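You operate a simulated robot arm through the tools that you are given. There is no shell and no other tool.

Carry out the task below with a simulated robot arm. There is one attempt and no reset: what you move stays moved.

Task
Cap each tube on the tube block with the cap its label names.
Fine: push each cap home till the red band is covered.

Only the result counts: the job must be done as asked and must still hold three seconds after the hand-in. Knocking over, shifting, dropping, spilling or breaking anything else fails it. Lids that push on must go on centred and level and be pressed home; caps that screw on are set level and turned clockwise until they are tight.

Robot
A 7-joint arm with a three-finger gripper, fixed in place. Base frame: the origin is at the foot of the arm, x ahead of it, y to its left, z up; the work surface is at about z = 0.86. Lengths are in m, angles in degrees, forces in N, time in s.
Its first joint turns from -166.0 to 166.0 degrees. Payload 2.69 kg.
The tool frame sits at the grasp point between the pads (the TCP): z along the fingers, y along the line on which they close. The tips reach 0.03 m beyond it. Largest opening 0.128 m; the body of the gripper starts 0.117 m behind the TCP.
Orientation is that of the tool frame in the base frame, as [roll, pitch, yaw] about the fixed x, y, z axes, in that order (R = Rz(yaw) Ry(pitch) Rx(roll)). With the fingers straight down and closing along the base's y, the tool's x points along the base's -x, its y along +y and its z along -z.

Tools
- The arm moves only by the tool drive_tool. Its argument "commands" is a list of rows, each a list of 3 entries, a list of its own where there are three numbers: the shift along the tool's x, y, z in cm, then the turn, a rotation vector about the tool's x, y, z in degrees, then the opening in per cent of the stroke, from 0 (shut) to 100 (fully open). In form: [[[x, y, z], [wx, wy, wz], fingers], ...]. A call has 1 to 20 rows; each row is the pose to reach, as a shift and turn from the pose commanded when the call began, along the tool's axes at that moment. Rows are played at 5 a second. More than 0.05 m and 8.6 degrees between two rows, or a gripper value outside its range, and nothing of the call is played. A pose out of reach is approached as far as the arm can. The call stops where the force on the tool passes 40 N (or 10 N more than at its start, if that is more) or the arm is blocked; 0.2 s more then pass. The fingers move at their own pace and stop on an object; they squeeze with about 41 N. The grip force told is the motor's: it shows also when the fingers shut on nothing. Time passes only in rows, and 0.2 s behind the last, so rows that repeat a pose let the fingers close. It gives the time, the measured TCP pose, the force on the tool (base axes), the opening and the grip force at its end, in the units of the frame above (readings bear some noise), with the torque about the TCP (base axes, N m) and any sound that the robot's microphone picked up.
- Cameras (640 x 400 px; columns grow to the right, rows downward): "scene" is fixed at [0.0441, -0.6373, 1.647]; the picture's right is [0.63, -0.78, 0.00], its down [-0.37, -0.29, -0.88] and it looks along [0.69, 0.55, -0.47] (base axes); focal length 325 px, centre (320, 200). "wrist" rides on the gripper at [0.058, 0.054, -0.131] in the tool frame; the picture's right is [-0.68, 0.74, 0.00], its down [-0.62, -0.57, -0.55] and it looks along [-0.40, -0.37, 0.84] (tool axes); focal length 234 px, centre (320, 200). There is no depth. A picture from a camera that has moved, and an enlarged one, comes with that camera's place and axes in the base frame and with its lens. The place of the scene camera against the robot may be out by one fixed shift of up to 0.025 m in any direction.
- grab_frame(camera): a new picture of that camera. The clock stands still meanwhile.
- lift_body(by): slides the trunk up (or, below 0, down) by that many m; the arm rides with it, the base frame stays. It gives what a move gives, with no picture.
- enlarge(camera, box): a new picture of the part [left, top, right, bottom] of that camera's present view, enlarged. The clock stands still meanwhile.
- sign_off(): hands the job in; it is judged then, once.

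Places have to be worked out from the pictures, the camera data and where the tool is seen. Open the gripper and draw the arm clear of the work before you hand the job in, unless the task says otherwise.

The tools are called after ">>>" as a command line: name --argument value ..., lists and objects as JSON in quotes. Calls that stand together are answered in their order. drive_tool: Moves the arm, as the interface text tells. Its arguments: {"type":"object","properties":{"commands":{"type":"array"}},"required":["commands"]} The other tools are called the same way: lift_body (by) slides the trunk up or down; grab_frame (camera) takes a picture; enlarge (camera, box) takes an enlarged picture of a part of a camera's view; sign_off () hands the job in.

At the start:

```text
t: 0.0
position: [0.6435, -0.0148, 1.2064]
orientation: [-180.0, 0.1, 179.9]
force: [-0.1, 0.2, -0.2]
torque: [0.0, 0.04, 0.0]
opening: 0.1279
gripper_force: 0.0
trunk travel left (down, up): [-0.15, 0.2]
```

scene: 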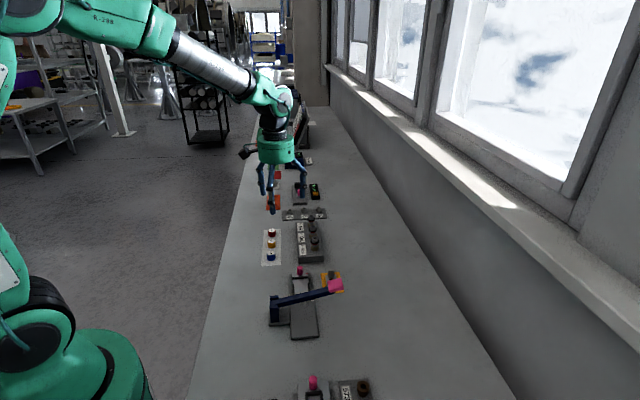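
wrist: 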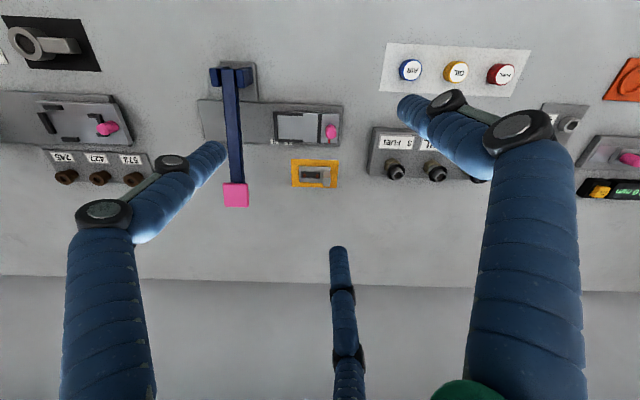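

I'll look closer at the caps, the tube block and its labels before moving.

>>> enlarge --camera "wrist" --box '[360, 30, 560, 190]'

>>> enlarge --camera "scene" --box '[240, 160, 370, 290]'

>>> enlarge --camera "wrist" --box '[0, 60, 260, 220]'

```text
2.50 times, centred on (460, 110) of wrist
camera zoom: at [0.5861, 0.0391, 1.3383], right [0.68, 0.74, 0.0], down [0.62, -0.57, 0.55], along [0.4, -0.37, -0.84], focal length 585 px, centre (-30, 425)
```

zoom: 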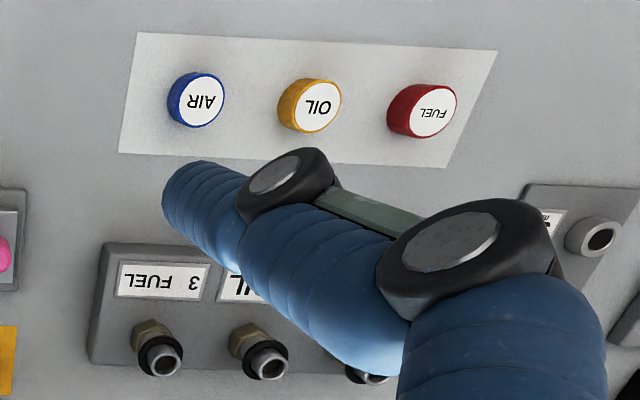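

```text
3.08 times, centred on (305, 225) of scene
camera zoom: at [0.0441, -0.6373, 1.647], right [0.63, -0.78, 0.0], down [-0.37, -0.29, -0.88], along [0.69, 0.55, -0.47], focal length 1000 px, centre (366, 123)
```

zoom: 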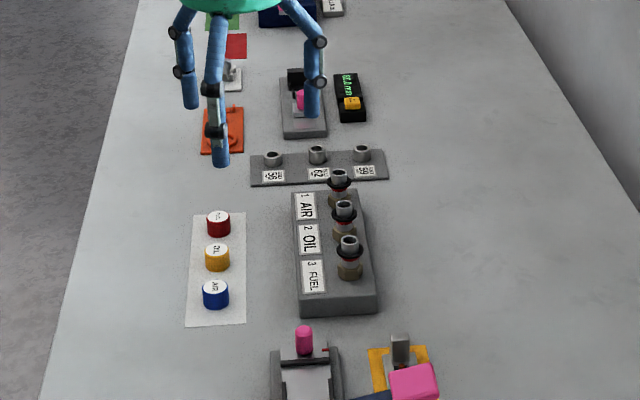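

```text
2.46 times, centred on (130, 140) of wrist
camera zoom: at [0.5861, 0.0391, 1.3383], right [0.68, 0.74, 0.0], down [0.62, -0.57, 0.55], along [0.4, -0.37, -0.84], focal length 576 px, centre (788, 348)
```

zoom: 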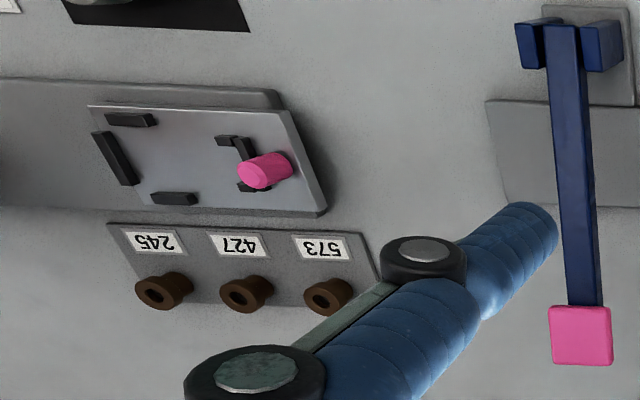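

The blue/yellow/red caps (AIR/OIL/FUEL) lie on a white mat near (0.72,0.13), (0.77,0.19), (0.83,0.25); the tube block lies near (0.85,0.01) to (0.95,0.13). The hand looks three-fingered, so I test closing it in the air to see how it moves.

>>> drive_tool --commands '[[[0, 0, 0], [0, 0, 0], 30], [[0, 0, 0], [0, 0, 0], 30], [[0, 0, 0], [0, 0, 0], 30]]'

>>> grab_frame --camera "wrist"

>>> enlarge --camera "scene" --box '[220, 80, 340, 220]'

```text
t: 0.8
position: [0.6452, -0.0153, 1.2067]
orientation: [-179.9, 0.0, 180.0]
force: [0.6, -1.1, 0.2]
torque: [-0.02, -0.01, 0.0]
opening: 0.0386
gripper_force: 0.1
trunk travel left (down, up): [-0.15, 0.2]
```

```text
taken
camera wrist: at [0.5861, 0.0391, 1.3383], right [0.68, 0.74, 0.0], down [0.62, -0.57, 0.55], along [0.4, -0.37, -0.84], focal length 234 px, centre (320, 200)
```

wrist: 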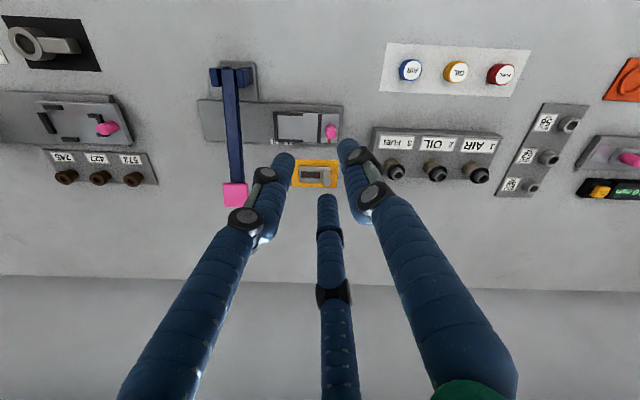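

```text
2.86 times, centred on (280, 150) of scene
camera zoom: at [0.0441, -0.6373, 1.647], right [0.63, -0.78, 0.0], down [-0.37, -0.29, -0.88], along [0.69, 0.55, -0.47], focal length 929 px, centre (434, 343)
```

zoom: 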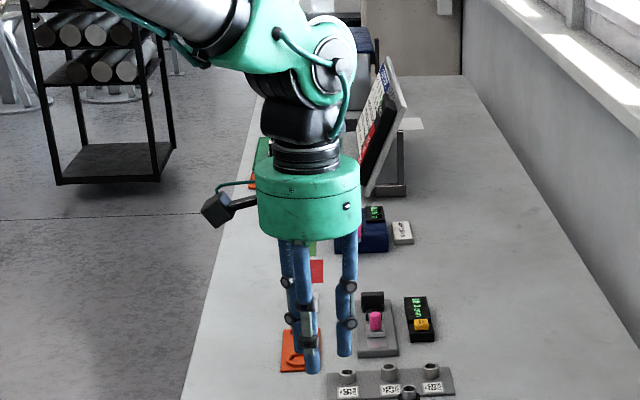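

The three fingers close concentrically on the TCP (self-centering), with pads at radius = opening/2. Now I move the wrist camera toward the block and caps for measuring them.

>>> drive_tool --commands '[[[-1.6, 3, 1], [0, 0, 0], 30], [[-3.2, 6, 2], [0, 0, 0], 30], [[-4.8, 9, 3], [0, 0, 0], 30], [[-6.4, 12, 4], [0, 0, 0], 30], [[-8, 15, 5], [0, 0, 0], 30], [[-8, 15, 5], [0, 0, 0], 30]]'

>>> grab_frame --camera "wrist"

```text
t: 2.2
position: [0.7258, 0.1359, 1.1556]
orientation: [179.9, 0.0, -179.9]
force: [0.5, 0.5, 0.1]
torque: [-0.04, 0.06, 0.0]
opening: 0.0387
gripper_force: 0.0
trunk travel left (down, up): [-0.15, 0.2]
```

```text
taken
camera wrist: at [0.6664, 0.1908, 1.2871], right [0.68, 0.74, 0.0], down [0.62, -0.56, 0.55], along [0.4, -0.37, -0.84], focal length 234 px, centre (320, 200)
```

wrist: 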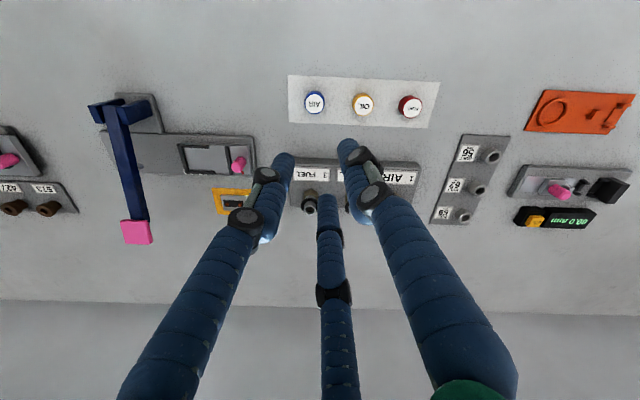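

Fingers hide the block here. I shift the hand so that the block moves up into the clear part of the picture.

>>> drive_tool --commands '[[[-3, -3, 1], [0, 0, 0], 30], [[-6, -6, 2], [0, 0, 0], 30], [[-9, -9, 3], [0, 0, 0], 30], [[-9, -9, 3], [0, 0, 0], 30], [[-9, -9, 3], [0, 0, 0], 30]]'

>>> grab_frame --camera "wrist"

>>> enlarge --camera "wrist" --box '[260, 0, 480, 138]'

```text
t: 3.4
position: [0.8163, 0.0431, 1.1265]
orientation: [179.9, 0.0, 180.0]
force: [0.4, 0.4, 0.4]
torque: [-0.02, -0.03, 0.01]
opening: 0.0383
gripper_force: 0.1
trunk travel left (down, up): [-0.15, 0.2]
```

```text
taken
camera wrist: at [0.7577, 0.0983, 1.2584], right [0.68, 0.74, 0.0], down [0.62, -0.56, 0.55], along [0.4, -0.37, -0.84], focal length 234 px, centre (320, 200)
```

wrist: 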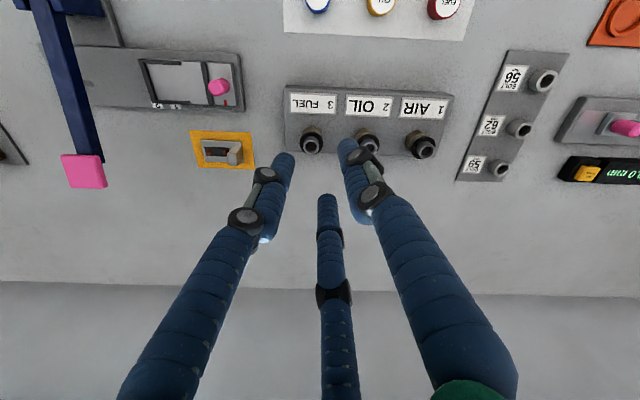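

```text
2.90 times, centred on (370, 69) of wrist
camera zoom: at [0.7577, 0.0983, 1.2584], right [0.68, 0.74, 0.0], down [0.62, -0.56, 0.55], along [0.4, -0.37, -0.84], focal length 679 px, centre (175, 580)
```

zoom: 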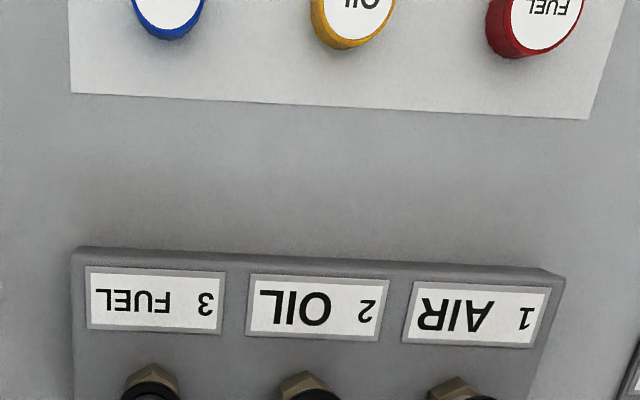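

Good view. Enlarging the tube tops for exact pixel positions.

>>> enlarge --camera "wrist" --box '[280, 80, 460, 192]'

>>> enlarge --camera "scene" --box '[255, 180, 345, 280]'

```text
3.56 times, centred on (370, 136) of wrist
camera zoom: at [0.7577, 0.0983, 1.2584], right [0.68, 0.74, 0.0], down [0.62, -0.56, 0.55], along [0.4, -0.37, -0.84], focal length 833 px, centre (142, 428)
```

zoom: 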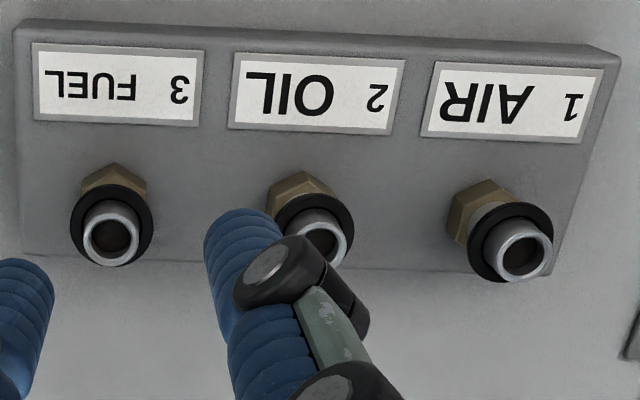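

```text
4.00 times, centred on (300, 230) of scene
camera zoom: at [0.0441, -0.6373, 1.647], right [0.63, -0.78, 0.0], down [-0.37, -0.29, -0.88], along [0.69, 0.55, -0.47], focal length 1300 px, centre (400, 80)
```

zoom: 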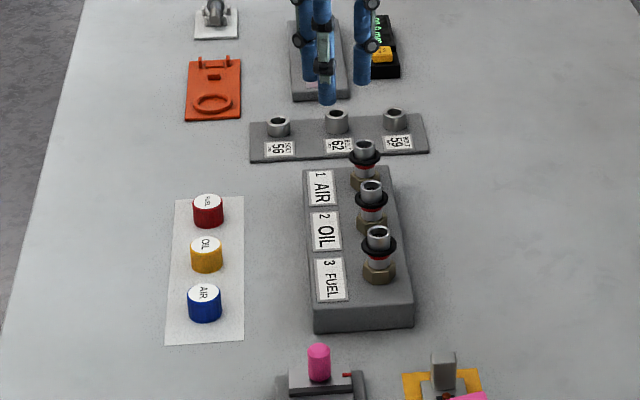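

Triangulation gives tube tops: FUEL ≈(0.833,0.013), OIL ≈(0.889,0.069), AIR ≈(0.946,0.126), top z≈0.952. Now a closer look at the caps from a lower pose.

>>> drive_tool --commands '[[[2.9, 2.3, 1.5], [0, 0, 0], 30], [[5.8, 4.6, 3], [0, 0, 0], 30], [[8.6, 6.7, 4.6], [0, 0, 0], 30], [[8.6, 6.7, 4.6], [0, 0, 0], 30], [[8.6, 6.7, 4.6], [0, 0, 0], 30]]'

>>> enlarge --camera "wrist" --box '[290, 50, 490, 175]'

>>> grab_frame --camera "wrist"

>>> enlarge --camera "scene" --box '[250, 210, 310, 270]'

>>> enlarge --camera "scene" --box '[320, 200, 370, 260]'

```text
t: 4.6
position: [0.7299, 0.1124, 1.0798]
orientation: [180.0, 0.1, 179.9]
force: [-0.1, 0.6, -0.3]
torque: [0.0, 0.0, 0.02]
opening: 0.0384
gripper_force: 0.2
trunk travel left (down, up): [-0.15, 0.2]
```

```text
3.20 times, centred on (390, 112) of wrist
camera zoom: at [0.6713, 0.1674, 1.2121], right [0.68, 0.74, 0.0], down [0.62, -0.57, 0.55], along [0.4, -0.37, -0.84], focal length 749 px, centre (96, 480)
```

zoom: 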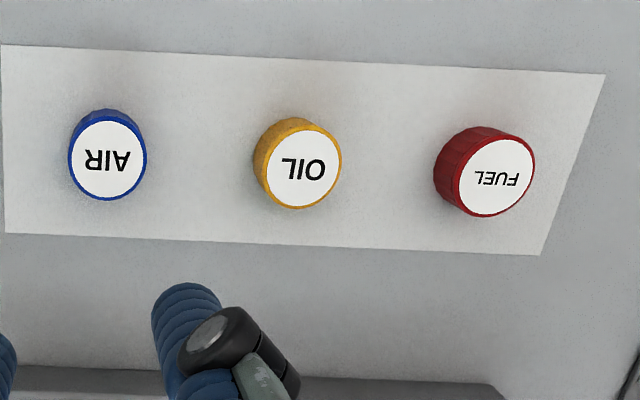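

```text
taken
camera wrist: at [0.6713, 0.1674, 1.2121], right [0.68, 0.74, 0.0], down [0.62, -0.57, 0.55], along [0.4, -0.37, -0.84], focal length 234 px, centre (320, 200)
```

wrist: 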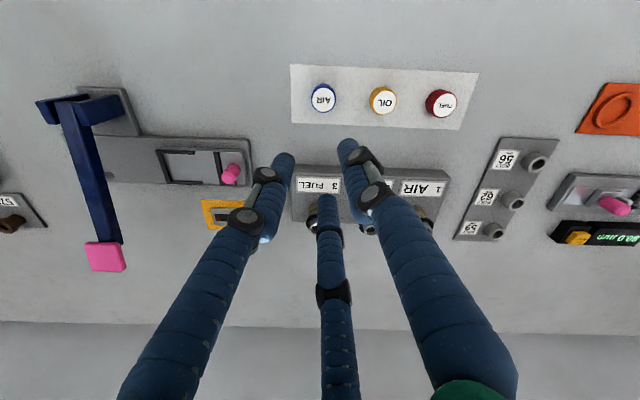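

```text
6.67 times, centred on (280, 240) of scene
camera zoom: at [0.0441, -0.6373, 1.647], right [0.63, -0.78, 0.0], down [-0.37, -0.29, -0.88], along [0.69, 0.55, -0.47], focal length 2167 px, centre (587, -67)
```

zoom: 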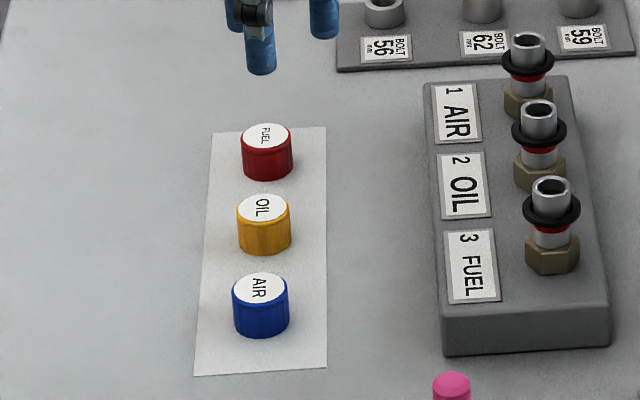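

```text
6.67 times, centred on (345, 230) of scene
camera zoom: at [0.0441, -0.6373, 1.647], right [0.63, -0.78, 0.0], down [-0.37, -0.29, -0.88], along [0.69, 0.55, -0.47], focal length 2167 px, centre (153, 0)
```

zoom: 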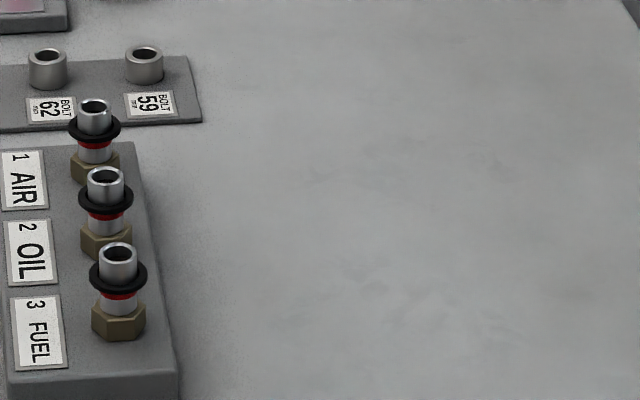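

Caps are Ø≈0.032, ~0.022 high, at AIR (0.716,0.132), OIL (0.773,0.190), FUEL (0.831,0.246). The red band sits just under each tube's black ring. I go hover over the FUEL cap, open about 45%.

>>> drive_tool --commands '[[[-2.5, 3.3, 0], [0, 0, 0], 45], [[-5, 6.6, 0], [0, 0, 0], 45], [[-7.5, 9.9, 0], [0, 0, 0], 45], [[-10.1, 13.2, 0], [0, 0, 0], 45], [[-10.1, 13.2, 4], [0, 0, 0], 45], [[-10.1, 13.2, 8], [0, 0, 0], 45], [[-10.1, 13.2, 12], [0, 0, 0], 45], [[-10.1, 13.2, 12], [0, 0, 0], 45], [[-10.1, 13.2, 12], [0, 0, 0], 45]]'

>>> grab_frame --camera "wrist"

>>> enlarge --camera "scene" --box '[250, 190, 310, 250]'

```text
t: 6.6
position: [0.8309, 0.2458, 0.9632]
orientation: [-179.9, 0.1, 179.9]
force: [0.7, 0.1, 0.9]
torque: [-0.01, -0.04, 0.0]
opening: 0.0574
gripper_force: 0.0
trunk travel left (down, up): [-0.15, 0.2]
```

```text
taken
camera wrist: at [0.7721, 0.2988, 1.0938], right [0.68, 0.74, 0.0], down [0.62, -0.57, 0.55], along [0.4, -0.37, -0.84], focal length 234 px, centre (320, 200)
```

wrist: 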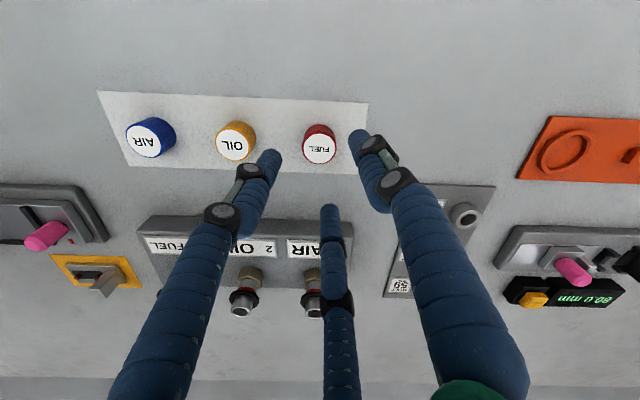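

```text
6.67 times, centred on (280, 220) of scene
camera zoom: at [0.0441, -0.6373, 1.647], right [0.63, -0.78, 0.0], down [-0.37, -0.29, -0.88], along [0.69, 0.55, -0.47], focal length 2167 px, centre (587, 67)
```

zoom: 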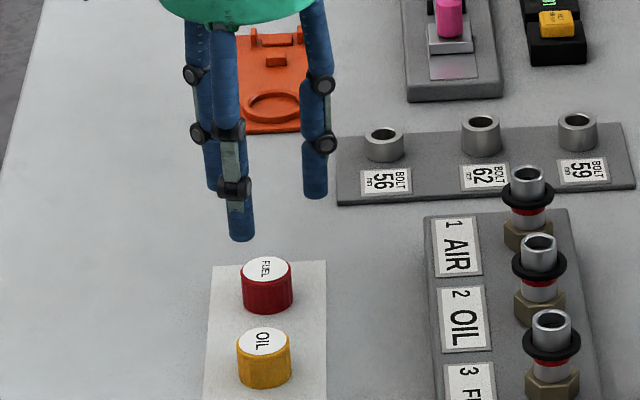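

The red cap seems centred below the hand; checking with an enlarged view.

>>> enlarge --camera "wrist" --box '[240, 100, 400, 200]'

```text
4.00 times, centred on (320, 150) of wrist
camera zoom: at [0.7721, 0.2988, 1.0938], right [0.68, 0.74, 0.0], down [0.62, -0.57, 0.55], along [0.4, -0.37, -0.84], focal length 937 px, centre (320, 400)
```

zoom: 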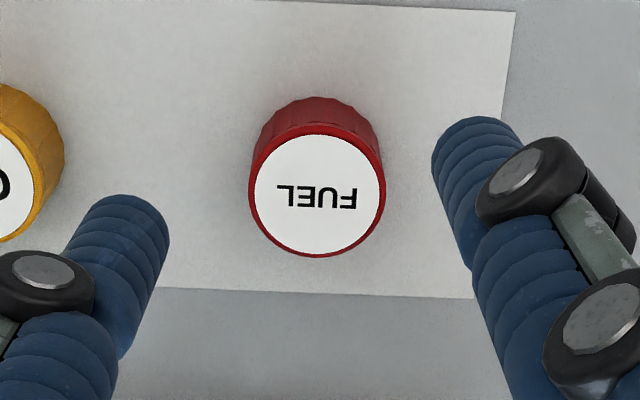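

Cap is centred within 1 mm under the TCP. Lower 6.6 cm (tips ~5 mm above the mat) and close.

>>> drive_tool --commands '[[[0, 0, 2.5], [0, 0, 0], 45], [[0, 0, 5], [0, 0, 0], 45], [[0, 0, 6.5], [0, 0, 0], 45], [[0, 0, 6.5], [0, 0, 0], 45], [[0, 0, 6.5], [0, 0, 0], 0], [[0, 0, 6.5], [0, 0, 0], 0], [[0, 0, 6.5], [0, 0, 0], 0]]'

>>> grab_frame --camera "wrist"

>>> enlarge --camera "scene" --box '[250, 210, 310, 270]'

```text
t: 8.2
position: [0.8299, 0.2466, 0.8949]
orientation: [180.0, 0.0, 180.0]
force: [-1.0, 0.0, 0.0]
torque: [-0.02, 0.01, 0.01]
opening: 0.0284
gripper_force: 41.3
trunk travel left (down, up): [-0.15, 0.2]
```

```text
taken
camera wrist: at [0.7713, 0.3004, 1.0272], right [0.68, 0.74, 0.0], down [0.62, -0.57, 0.55], along [0.4, -0.37, -0.84], focal length 234 px, centre (320, 200)
```

wrist: 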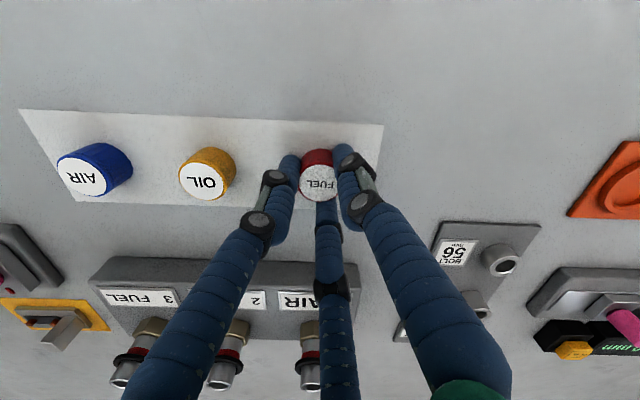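

```text
6.67 times, centred on (280, 240) of scene
camera zoom: at [0.0441, -0.6373, 1.647], right [0.63, -0.78, 0.0], down [-0.37, -0.29, -0.88], along [0.69, 0.55, -0.47], focal length 2167 px, centre (587, -67)
```

zoom: 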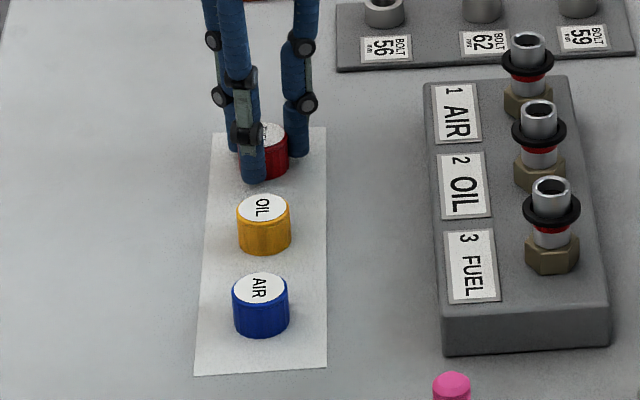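

Cap gripped (0.028 m, 41 N). Lift 16 cm, check it came along.

>>> drive_tool --commands '[[[0, 0, -2], [0, 0, 0], 0], [[0, 0, -6], [0, 0, 0], 0], [[0, 0, -10], [0, 0, 0], 0], [[0, 0, -14], [0, 0, 0], 0], [[0, 0, -16], [0, 0, 0], 0], [[0, 0, -16], [0, 0, 0], 0]]'

>>> enlarge --camera "wrist" --box '[240, 100, 400, 200]'

>>> enlarge --camera "scene" --box '[245, 160, 315, 230]'

```text
t: 9.6
position: [0.8302, 0.2444, 1.0564]
orientation: [180.0, 0.0, 179.9]
force: [0.3, 0.3, -0.1]
torque: [0.0, -0.03, 0.0]
opening: 0.028
gripper_force: 41.4
trunk travel left (down, up): [-0.15, 0.2]
```

```text
4.00 times, centred on (320, 150) of wrist
camera zoom: at [0.7711, 0.2984, 1.1885], right [0.68, 0.74, 0.0], down [0.62, -0.57, 0.55], along [0.4, -0.37, -0.84], focal length 937 px, centre (320, 400)
```

zoom: 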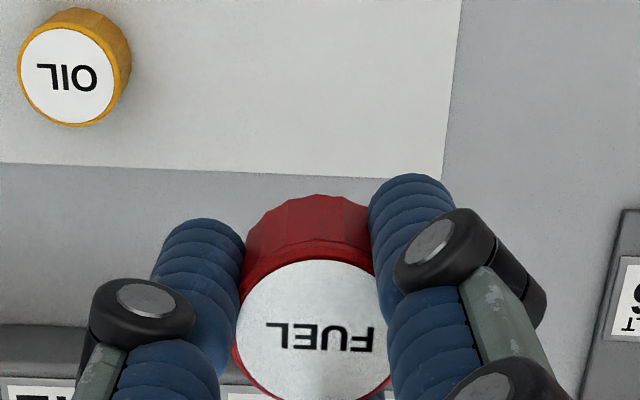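

```text
5.71 times, centred on (280, 195) of scene
camera zoom: at [0.0441, -0.6373, 1.647], right [0.63, -0.78, 0.0], down [-0.37, -0.29, -0.88], along [0.69, 0.55, -0.47], focal length 1858 px, centre (549, 229)
```

zoom: 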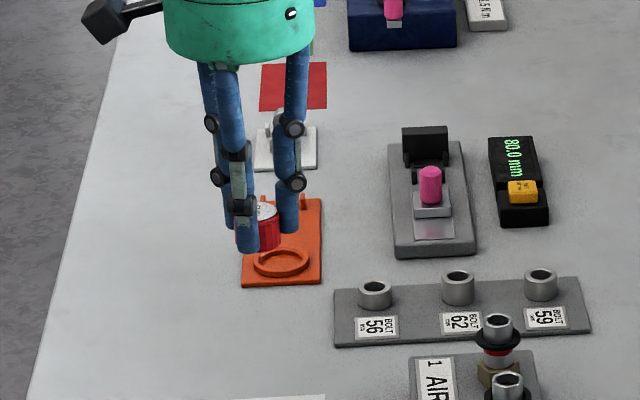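

Cap held upright. Move over the FUEL tube (3), staying high.

>>> drive_tool --commands '[[[-0.1, -4.6, 0], [0, 0, 0], 0], [[-0.2, -9.2, 0], [0, 0, 0], 0], [[-0.3, -13.9, 0], [0, 0, 0], 0], [[-0.4, -18.5, 0], [0, 0, 0], 0], [[-0.4, -23.2, 0], [0, 0, 0], 0], [[-0.4, -23.2, 0], [0, 0, 0], 0], [[-0.4, -23.2, 0], [0, 0, 0], 0]]'

>>> grab_frame --camera "wrist"

>>> enlarge --camera "wrist" --box '[240, 100, 400, 200]'

>>> enlarge --camera "scene" --box '[275, 190, 345, 260]'

```text
t: 11.2
position: [0.8344, 0.0135, 1.0565]
orientation: [180.0, 0.0, -179.9]
force: [-0.1, 0.5, -0.9]
torque: [0.0, 0.04, 0.01]
opening: 0.0282
gripper_force: 41.1
trunk travel left (down, up): [-0.15, 0.2]
```

```text
taken
camera wrist: at [0.7757, 0.0672, 1.1871], right [0.68, 0.74, 0.0], down [0.62, -0.56, 0.55], along [0.4, -0.37, -0.84], focal length 234 px, centre (320, 200)
```

wrist: 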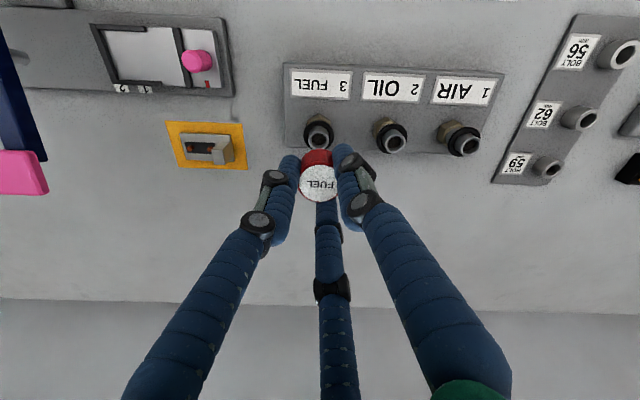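

```text
4.00 times, centred on (320, 150) of wrist
camera zoom: at [0.7757, 0.0672, 1.1871], right [0.68, 0.74, 0.0], down [0.62, -0.56, 0.55], along [0.4, -0.37, -0.84], focal length 937 px, centre (320, 400)
```

zoom: 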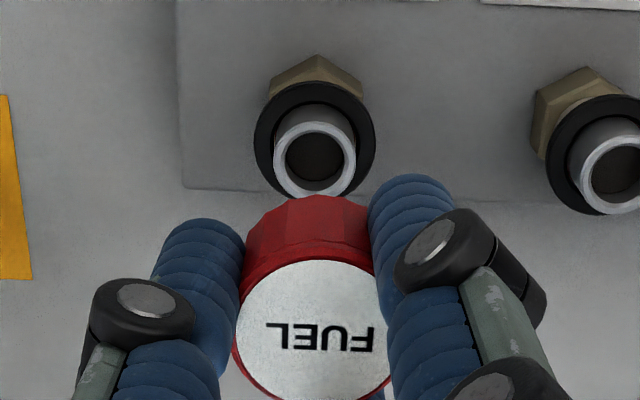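

```text
5.71 times, centred on (310, 225) of scene
camera zoom: at [0.0441, -0.6373, 1.647], right [0.63, -0.78, 0.0], down [-0.37, -0.29, -0.88], along [0.69, 0.55, -0.47], focal length 1858 px, centre (377, 57)
```

zoom: 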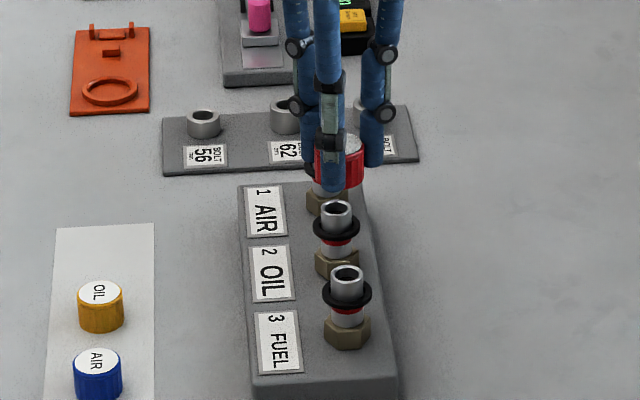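

The tube appears nearly on the tool axis in the wrist view. Lower to just above the tube and check alignment in the scene view, which resolves the remaining ambiguity.

>>> drive_tool --commands '[[[0, 0, 3], [0, 0, 0], 0], [[0, 0, 5.5], [0, 0, 0], 0], [[0, 0, 5.5], [0, 0, 0], 0], [[0, 0, 5.5], [0, 0, 0], 0]]'

>>> enlarge --camera "wrist" --box '[240, 100, 400, 200]'

>>> enlarge --camera "scene" --box '[294, 200, 334, 250]'

```text
t: 12.2
position: [0.8357, 0.0132, 1.0025]
orientation: [-179.9, 0.0, -180.0]
force: [-0.7, 1.5, -0.8]
torque: [0.02, -0.03, 0.01]
opening: 0.0281
gripper_force: 40.9
trunk travel left (down, up): [-0.15, 0.2]
```

```text
4.00 times, centred on (320, 150) of wrist
camera zoom: at [0.7766, 0.0671, 1.1342], right [0.68, 0.74, 0.0], down [0.62, -0.57, 0.55], along [0.4, -0.37, -0.84], focal length 937 px, centre (320, 400)
```

zoom: 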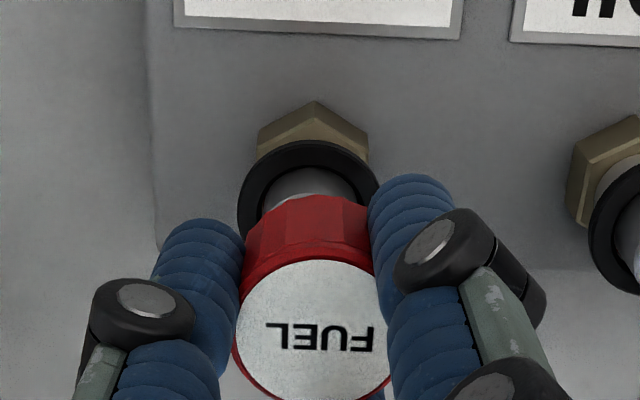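

```text
8.00 times, centred on (314, 225) of scene
camera zoom: at [0.0441, -0.6373, 1.647], right [0.63, -0.78, 0.0], down [-0.37, -0.29, -0.88], along [0.69, 0.55, -0.47], focal length 2601 px, centre (368, 0)
```

zoom: 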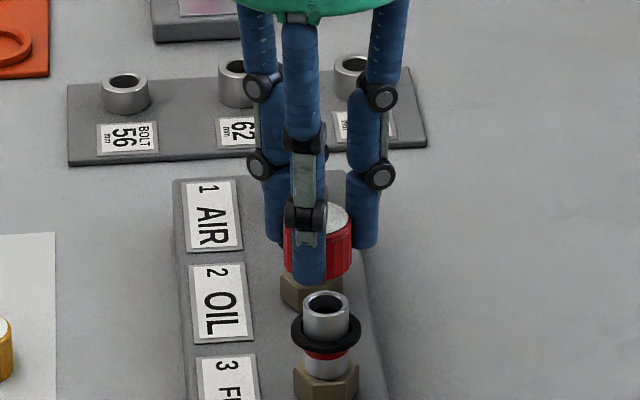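

Scene view shows the cap ~3 mm left of the tube axis. I take larger zooms to measure exactly.

>>> enlarge --camera "wrist" --box '[288, 130, 352, 210]'

>>> enlarge --camera "scene" --box '[302, 220, 326, 250]'

```text
5.00 times, centred on (320, 170) of wrist
camera zoom: at [0.7766, 0.0671, 1.1342], right [0.68, 0.74, 0.0], down [0.62, -0.57, 0.55], along [0.4, -0.37, -0.84], focal length 1171 px, centre (320, 350)
```

zoom: 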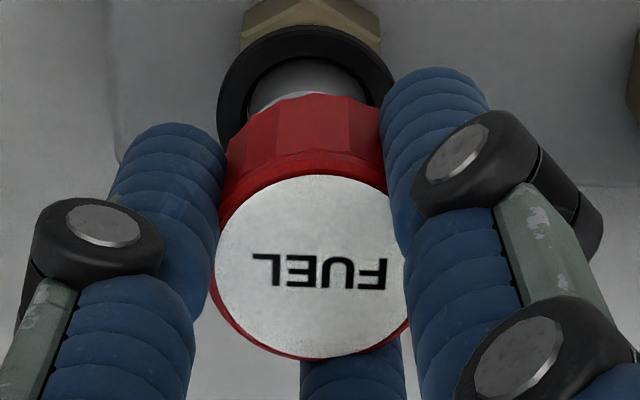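

```text
13.33 times, centred on (314, 235) of scene
camera zoom: at [0.0441, -0.6373, 1.647], right [0.63, -0.78, 0.0], down [-0.37, -0.29, -0.88], along [0.69, 0.55, -0.47], focal length 4335 px, centre (400, -267)
```

zoom: 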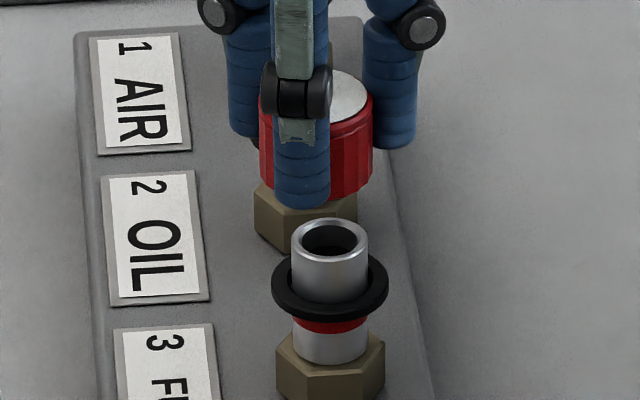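

Combining both views, the tube axis is about (+1.3, −3.6) mm from the cap axis and its top is near z≈0.943. I correct that and lower 1.2 cm, then recheck.

>>> drive_tool --commands '[[[-0.13, -0.36, 0], [0, 0, 0], 0], [[-0.13, -0.36, 1.2], [0, 0, 0], 0], [[-0.13, -0.36, 1.2], [0, 0, 0], 0], [[-0.13, -0.36, 1.2], [0, 0, 0], 0]]'

>>> enlarge --camera "wrist" --box '[288, 130, 352, 210]'

>>> enlarge --camera "scene" --box '[302, 220, 326, 250]'

```text
t: 13.2
position: [0.8368, 0.0093, 0.9896]
orientation: [180.0, 0.0, 179.9]
force: [-0.2, -0.7, 0.2]
torque: [0.03, -0.03, -0.03]
opening: 0.0284
gripper_force: 41.3
trunk travel left (down, up): [-0.15, 0.2]
```

```text
5.00 times, centred on (320, 170) of wrist
camera zoom: at [0.7777, 0.0636, 1.1216], right [0.68, 0.74, 0.0], down [0.62, -0.57, 0.55], along [0.4, -0.37, -0.84], focal length 1171 px, centre (320, 350)
```

zoom: 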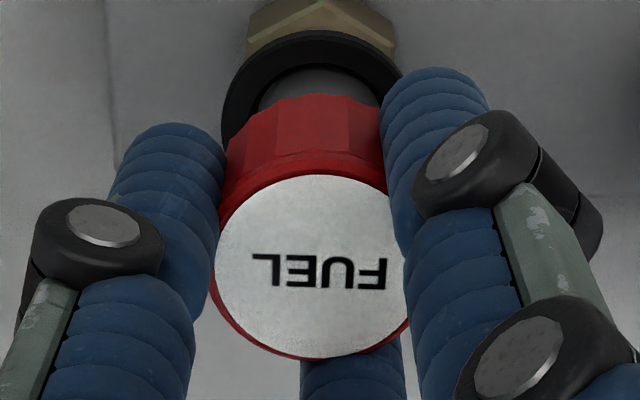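

```text
13.33 times, centred on (314, 235) of scene
camera zoom: at [0.0441, -0.6373, 1.647], right [0.63, -0.78, 0.0], down [-0.37, -0.29, -0.88], along [0.69, 0.55, -0.47], focal length 4335 px, centre (400, -267)
```

zoom: 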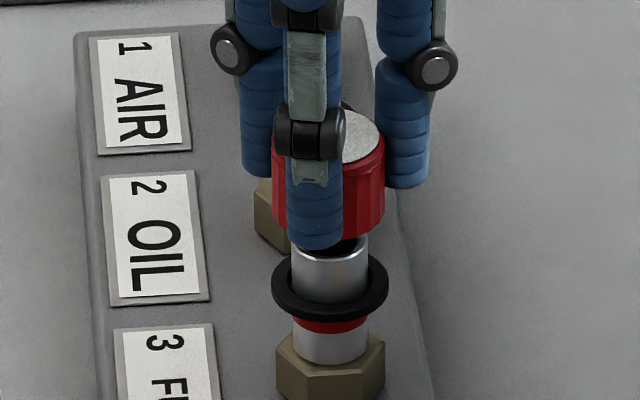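

Aligned within ~0.3 mm in both views; ~10 mm gap to the tube. Lower slowly 1.6 cm so the cap starts over the tube.

>>> drive_tool --commands '[[[0, 0, 0.5], [0, 0, 0], 0], [[0, 0, 0.8], [0, 0, 0], 0], [[0, 0, 1.0], [0, 0, 0], 0], [[0, 0, 1.2], [0, 0, 0], 0], [[0, 0, 1.4], [0, 0, 0], 0], [[0, 0, 1.6], [0, 0, 0], 0], [[0, 0, 1.6], [0, 0, 0], 0]]'

>>> enlarge --camera "wrist" --box '[288, 130, 352, 210]'

>>> enlarge --camera "scene" --box '[302, 220, 326, 250]'

```text
t: 14.8
position: [0.8355, 0.0084, 0.9733]
orientation: [-180.0, 0.0, -180.0]
force: [-0.1, 0.1, -0.1]
torque: [0.02, 0.03, 0.01]
opening: 0.0282
gripper_force: 41.2
trunk travel left (down, up): [-0.15, 0.2]
```

```text
5.00 times, centred on (320, 170) of wrist
camera zoom: at [0.7767, 0.0625, 1.1038], right [0.68, 0.74, 0.0], down [0.62, -0.57, 0.55], along [0.4, -0.37, -0.84], focal length 1171 px, centre (320, 350)
```

zoom: 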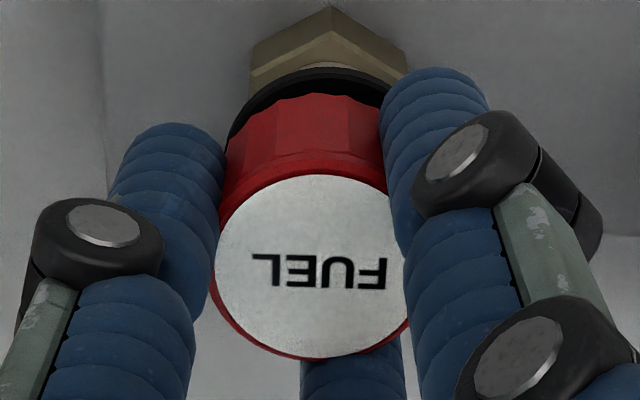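

```text
13.33 times, centred on (314, 235) of scene
camera zoom: at [0.0441, -0.6373, 1.647], right [0.63, -0.78, 0.0], down [-0.37, -0.29, -0.88], along [0.69, 0.55, -0.47], focal length 4335 px, centre (400, -267)
```

zoom: 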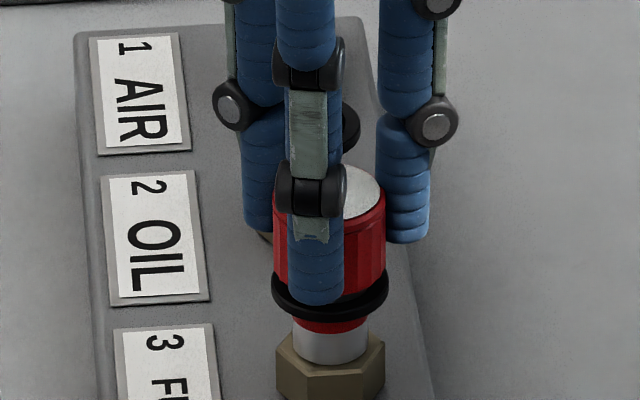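

The cap slid over the tube without force, bottom close to the ring. Now push down in small steps.

>>> drive_tool --commands '[[[0, 0, 0.2], [0, 0, 0], 0], [[0, 0, 0.4], [0, 0, 0], 0], [[0, 0, 0.5], [0, 0, 0], 0], [[0, 0, 0.6], [0, 0, 0], 0], [[0, 0, 0.7], [0, 0, 0], 0], [[0, 0, 0.8], [0, 0, 0], 0]]'

>>> enlarge --camera "scene" --box '[302, 220, 326, 250]'

```text
t: 16.2
position: [0.8355, 0.0076, 0.9647]
orientation: [-180.0, 0.1, -180.0]
force: [0.7, 1.4, 6.1]
torque: [-0.01, -0.04, 0.01]
opening: 0.0285
gripper_force: 40.5
trunk travel left (down, up): [-0.15, 0.2]
```

```text
13.33 times, centred on (314, 235) of scene
camera zoom: at [0.0441, -0.6373, 1.647], right [0.63, -0.78, 0.0], down [-0.37, -0.29, -0.88], along [0.69, 0.55, -0.47], focal length 4335 px, centre (400, -267)
```

zoom: 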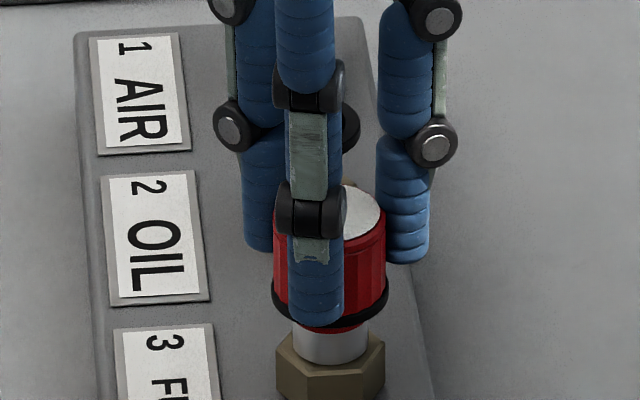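

Pushing meets 6 N now; cap has reached the ring and the band is half covered. Continue pushing.

>>> drive_tool --commands '[[[0, 0, 0.1], [0, 0, 0], 0], [[0, 0, 0.2], [0, 0, 0], 0], [[0, 0, 0.3], [0, 0, 0], 0], [[0, 0, 0.4], [0, 0, 0], 0], [[0, 0, 0.5], [0, 0, 0], 0], [[0, 0, 0.6], [0, 0, 0], 0]]'

>>> enlarge --camera "scene" --box '[302, 220, 326, 250]'

>>> enlarge --camera "wrist" --box '[288, 130, 352, 210]'

```text
t: 17.6
position: [0.8366, 0.0094, 0.9601]
orientation: [-180.0, 0.1, -180.0]
force: [-4.5, 0.5, 18.7]
torque: [-0.06, 0.13, 0.0]
opening: 0.0284
gripper_force: 40.7
trunk travel left (down, up): [-0.15, 0.2]
```

```text
13.33 times, centred on (314, 235) of scene
camera zoom: at [0.0441, -0.6373, 1.647], right [0.63, -0.78, 0.0], down [-0.37, -0.29, -0.88], along [0.69, 0.55, -0.47], focal length 4335 px, centre (400, -267)
```

zoom: 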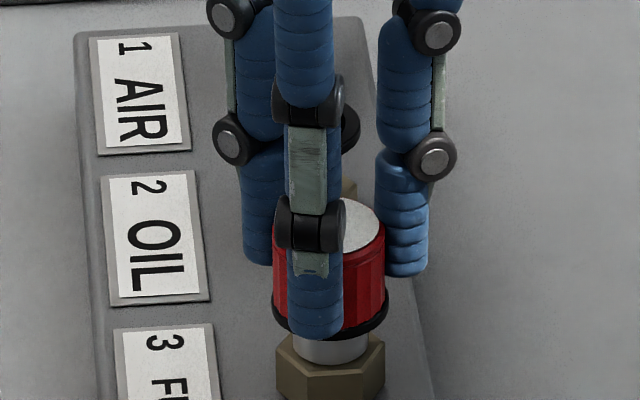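

```text
5.00 times, centred on (320, 170) of wrist
camera zoom: at [0.7764, 0.0628, 1.0919], right [0.68, 0.74, 0.0], down [0.62, -0.57, 0.55], along [0.41, -0.37, -0.84], focal length 1171 px, centre (320, 350)
```

zoom: 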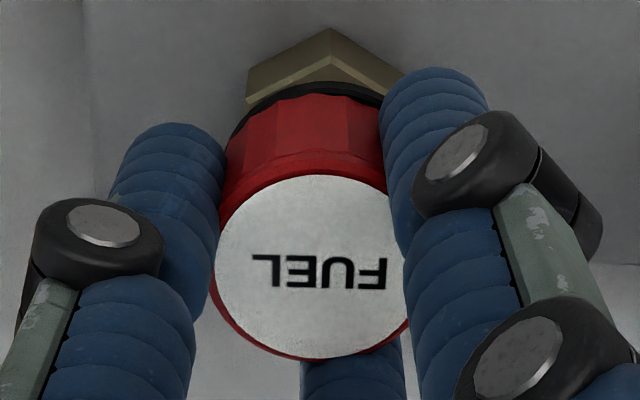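

The ring moves down with the cap and the band appears covered; force 19 N. Push on until it stops (home).

>>> drive_tool --commands '[[[0, 0, 0.1], [0, 0, 0], 0], [[0, 0, 0.2], [0, 0, 0], 0], [[0, 0, 0.3], [0, 0, 0], 0], [[0, 0, 0.4], [0, 0, 0], 0], [[0, 0, 0.5], [0, 0, 0], 0], [[0, 0, 0.6], [0, 0, 0], 0]]'

>>> enlarge --camera "scene" --box '[302, 220, 326, 250]'

>>> enlarge --camera "wrist" --box '[288, 130, 352, 210]'

```text
t: 18.6
position: [0.8355, 0.0091, 0.9607]
orientation: [-180.0, 0.3, -179.9]
force: [-12.7, -0.9, 18.5]
torque: [-0.02, 0.45, -0.03]
opening: 0.0281
gripper_force: 41.2
trunk travel left (down, up): [-0.15, 0.2]
stopped in row 4: the force on the tool passed its limit at 42 N (the readings are from after the stop); the commanded pose is now the measured one
```

```text
13.33 times, centred on (314, 235) of scene
camera zoom: at [0.0441, -0.6373, 1.647], right [0.63, -0.78, 0.0], down [-0.37, -0.29, -0.88], along [0.69, 0.55, -0.47], focal length 4335 px, centre (400, -267)
```

zoom: 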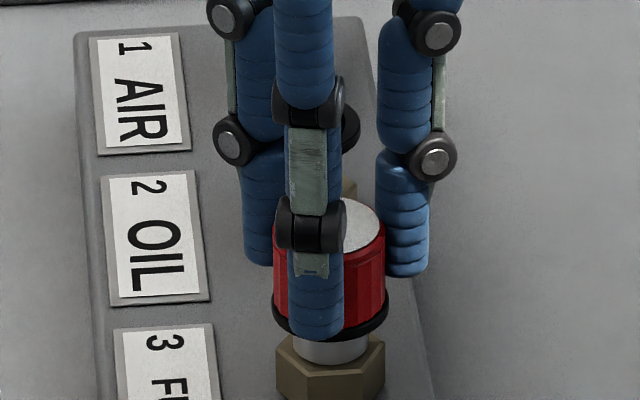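

```text
5.00 times, centred on (320, 170) of wrist
camera zoom: at [0.7763, 0.0628, 1.0914], right [0.68, 0.74, 0.0], down [0.61, -0.56, 0.55], along [0.41, -0.37, -0.83], focal length 1171 px, centre (320, 350)
```

zoom: 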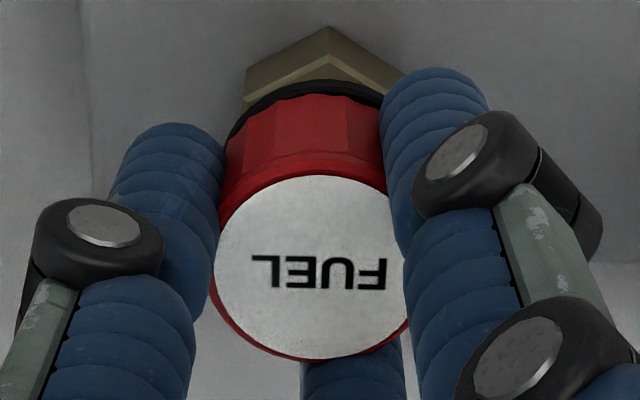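

It hit a hard stop (42 N), so it is home. Release moderately, rise, and inspect.

>>> drive_tool --commands '[[[0, 0, 0], [0, 0, 0], 40], [[0, 0, 0], [0, 0, 0], 40], [[0, 0, -3], [0, 0, 0], 40], [[0, 0, -7], [0, 0, 0], 40], [[0, 0, -11], [0, 0, 0], 40], [[0, 0, -11], [0, 0, 0], 40]]'

>>> enlarge --camera "scene" --box '[302, 220, 326, 250]'

>>> enlarge --camera "wrist" --box '[240, 100, 400, 200]'

```text
t: 20.0
position: [0.8361, 0.0102, 1.0698]
orientation: [180.0, 0.2, 180.0]
force: [0.8, 0.0, -0.3]
torque: [0.0, -0.03, 0.03]
opening: 0.051
gripper_force: 0.1
trunk travel left (down, up): [-0.15, 0.2]
```

```text
13.33 times, centred on (314, 235) of scene
camera zoom: at [0.0441, -0.6373, 1.647], right [0.63, -0.78, 0.0], down [-0.37, -0.29, -0.88], along [0.69, 0.55, -0.47], focal length 4335 px, centre (400, -267)
```

zoom: 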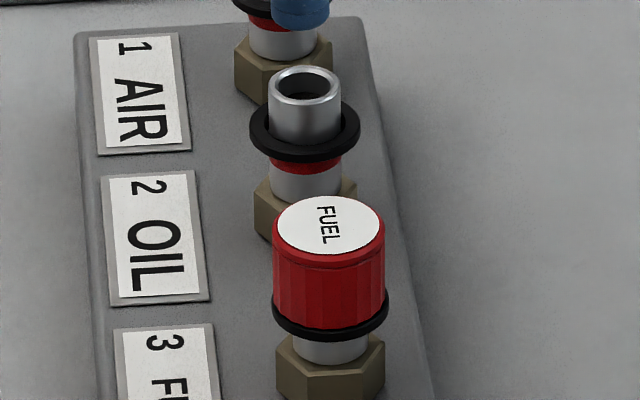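

```text
4.00 times, centred on (320, 150) of wrist
camera zoom: at [0.7758, 0.0641, 1.2013], right [0.68, 0.74, 0.0], down [0.61, -0.57, 0.55], along [0.41, -0.37, -0.83], focal length 937 px, centre (320, 400)
```

zoom: 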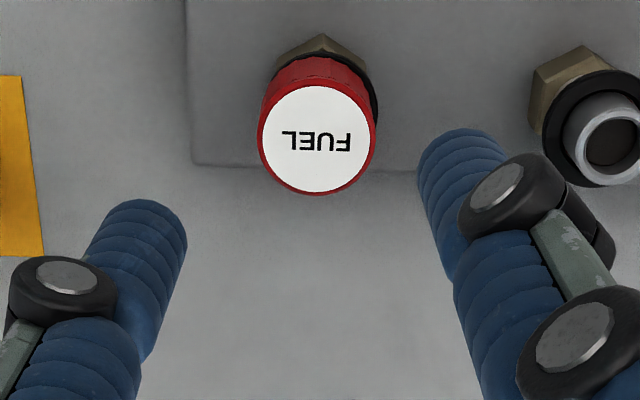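

FUEL cap is on, level, band covered. For certainty I close the fingers and press the cap's top centre lightly to confirm it is bottomed (also undoing the 0.2° pitch picked up).

>>> drive_tool --commands '[[[0, 0, 0], [0, 0.25, 0], 0], [[0, 0, 3], [0, 0.25, 0], 0], [[0, 0, 6], [0, 0.25, 0], 0], [[0, 0, 8], [0, 0.25, 0], 0], [[0, 0, 8.5], [0, 0.25, 0], 0], [[0, 0, 8.7], [0, 0.25, 0], 0], [[0, 0, 8.9], [0, 0.25, 0], 0], [[0, 0, 9.1], [0, 0.25, 0], 0], [[0, 0, 9.3], [0, 0.25, 0], 0], [[0, 0, 9.5], [0, 0.25, 0], 0], [[0, 0, 9.7], [0, 0.25, 0], 0], [[0, 0, 9.9], [0, 0.25, 0], 0]]'

>>> enlarge --camera "scene" --box '[302, 220, 326, 250]'

```text
t: 22.6
position: [0.8393, 0.0103, 0.9766]
orientation: [-179.9, 0.4, -179.9]
force: [-2.6, -0.4, 14.6]
torque: [-0.01, 0.12, 0.01]
opening: 0.0058
gripper_force: 31.4
trunk travel left (down, up): [-0.15, 0.2]
stopped in row 12: the force on the tool passed its limit at 43 N (the readings are from after the stop); the commanded pose is now the measured one
```

```text
13.33 times, centred on (314, 235) of scene
camera zoom: at [0.0441, -0.6373, 1.647], right [0.63, -0.78, 0.0], down [-0.37, -0.29, -0.88], along [0.69, 0.55, -0.47], focal length 4335 px, centre (400, -267)
```

zoom: 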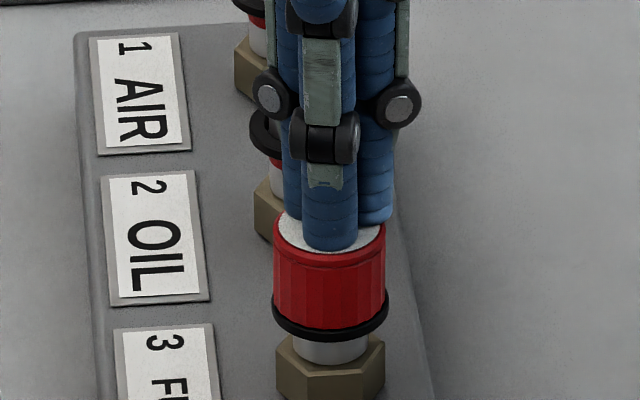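

Bottomed at 43 N, cap seated. Rise, fix the small pitch, and go to hover over the OIL cap.

>>> drive_tool --commands '[[[0, 0, -2], [0, 0.2, 0], 0], [[0, 0, -6], [0, 0.4, 0], 0], [[0, 0, -10], [0, 0.4, 0], 0], [[1.6, 4.5, -10], [0, 0.4, 0], 45], [[3.3, 9, -10], [0, 0.4, 0], 45], [[5, 13.5, -10], [0, 0.4, 0], 45], [[6.6, 17.9, -10], [0, 0.4, 0], 45], [[6.6, 17.9, -6], [0, 0.4, 0], 45], [[6.6, 17.9, -2], [0, 0.4, 0], 45], [[6.6, 17.9, 1.4], [0, 0.4, 0], 45], [[6.6, 17.9, 1.4], [0, 0.4, 0], 45], [[6.6, 17.9, 1.4], [0, 0.4, 0], 45]]'

>>> enlarge --camera "wrist" --box '[240, 100, 400, 200]'

>>> enlarge --camera "scene" --box '[250, 210, 330, 260]'

```text
t: 25.2
position: [0.7711, 0.1906, 0.9589]
orientation: [-179.9, -0.2, 179.9]
force: [-0.3, 0.0, -0.1]
torque: [0.01, -0.02, -0.01]
opening: 0.0574
gripper_force: 0.0
trunk travel left (down, up): [-0.15, 0.2]
```

```text
4.00 times, centred on (320, 150) of wrist
camera zoom: at [0.7129, 0.2449, 1.0903], right [0.68, 0.74, 0.0], down [0.62, -0.57, 0.55], along [0.4, -0.37, -0.84], focal length 937 px, centre (320, 400)
```

zoom: 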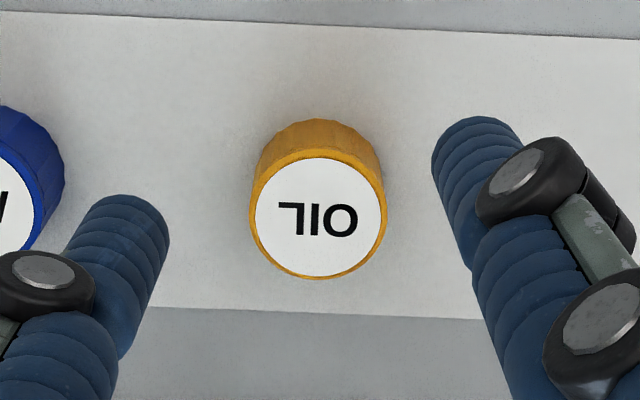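

```text
8.00 times, centred on (290, 235) of scene
camera zoom: at [0.0441, -0.6373, 1.647], right [0.63, -0.78, 0.0], down [-0.37, -0.29, -0.88], along [0.69, 0.55, -0.47], focal length 2601 px, centre (560, -80)
```

zoom: 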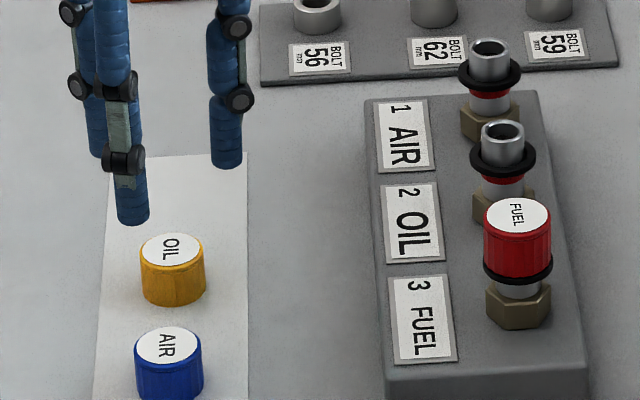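

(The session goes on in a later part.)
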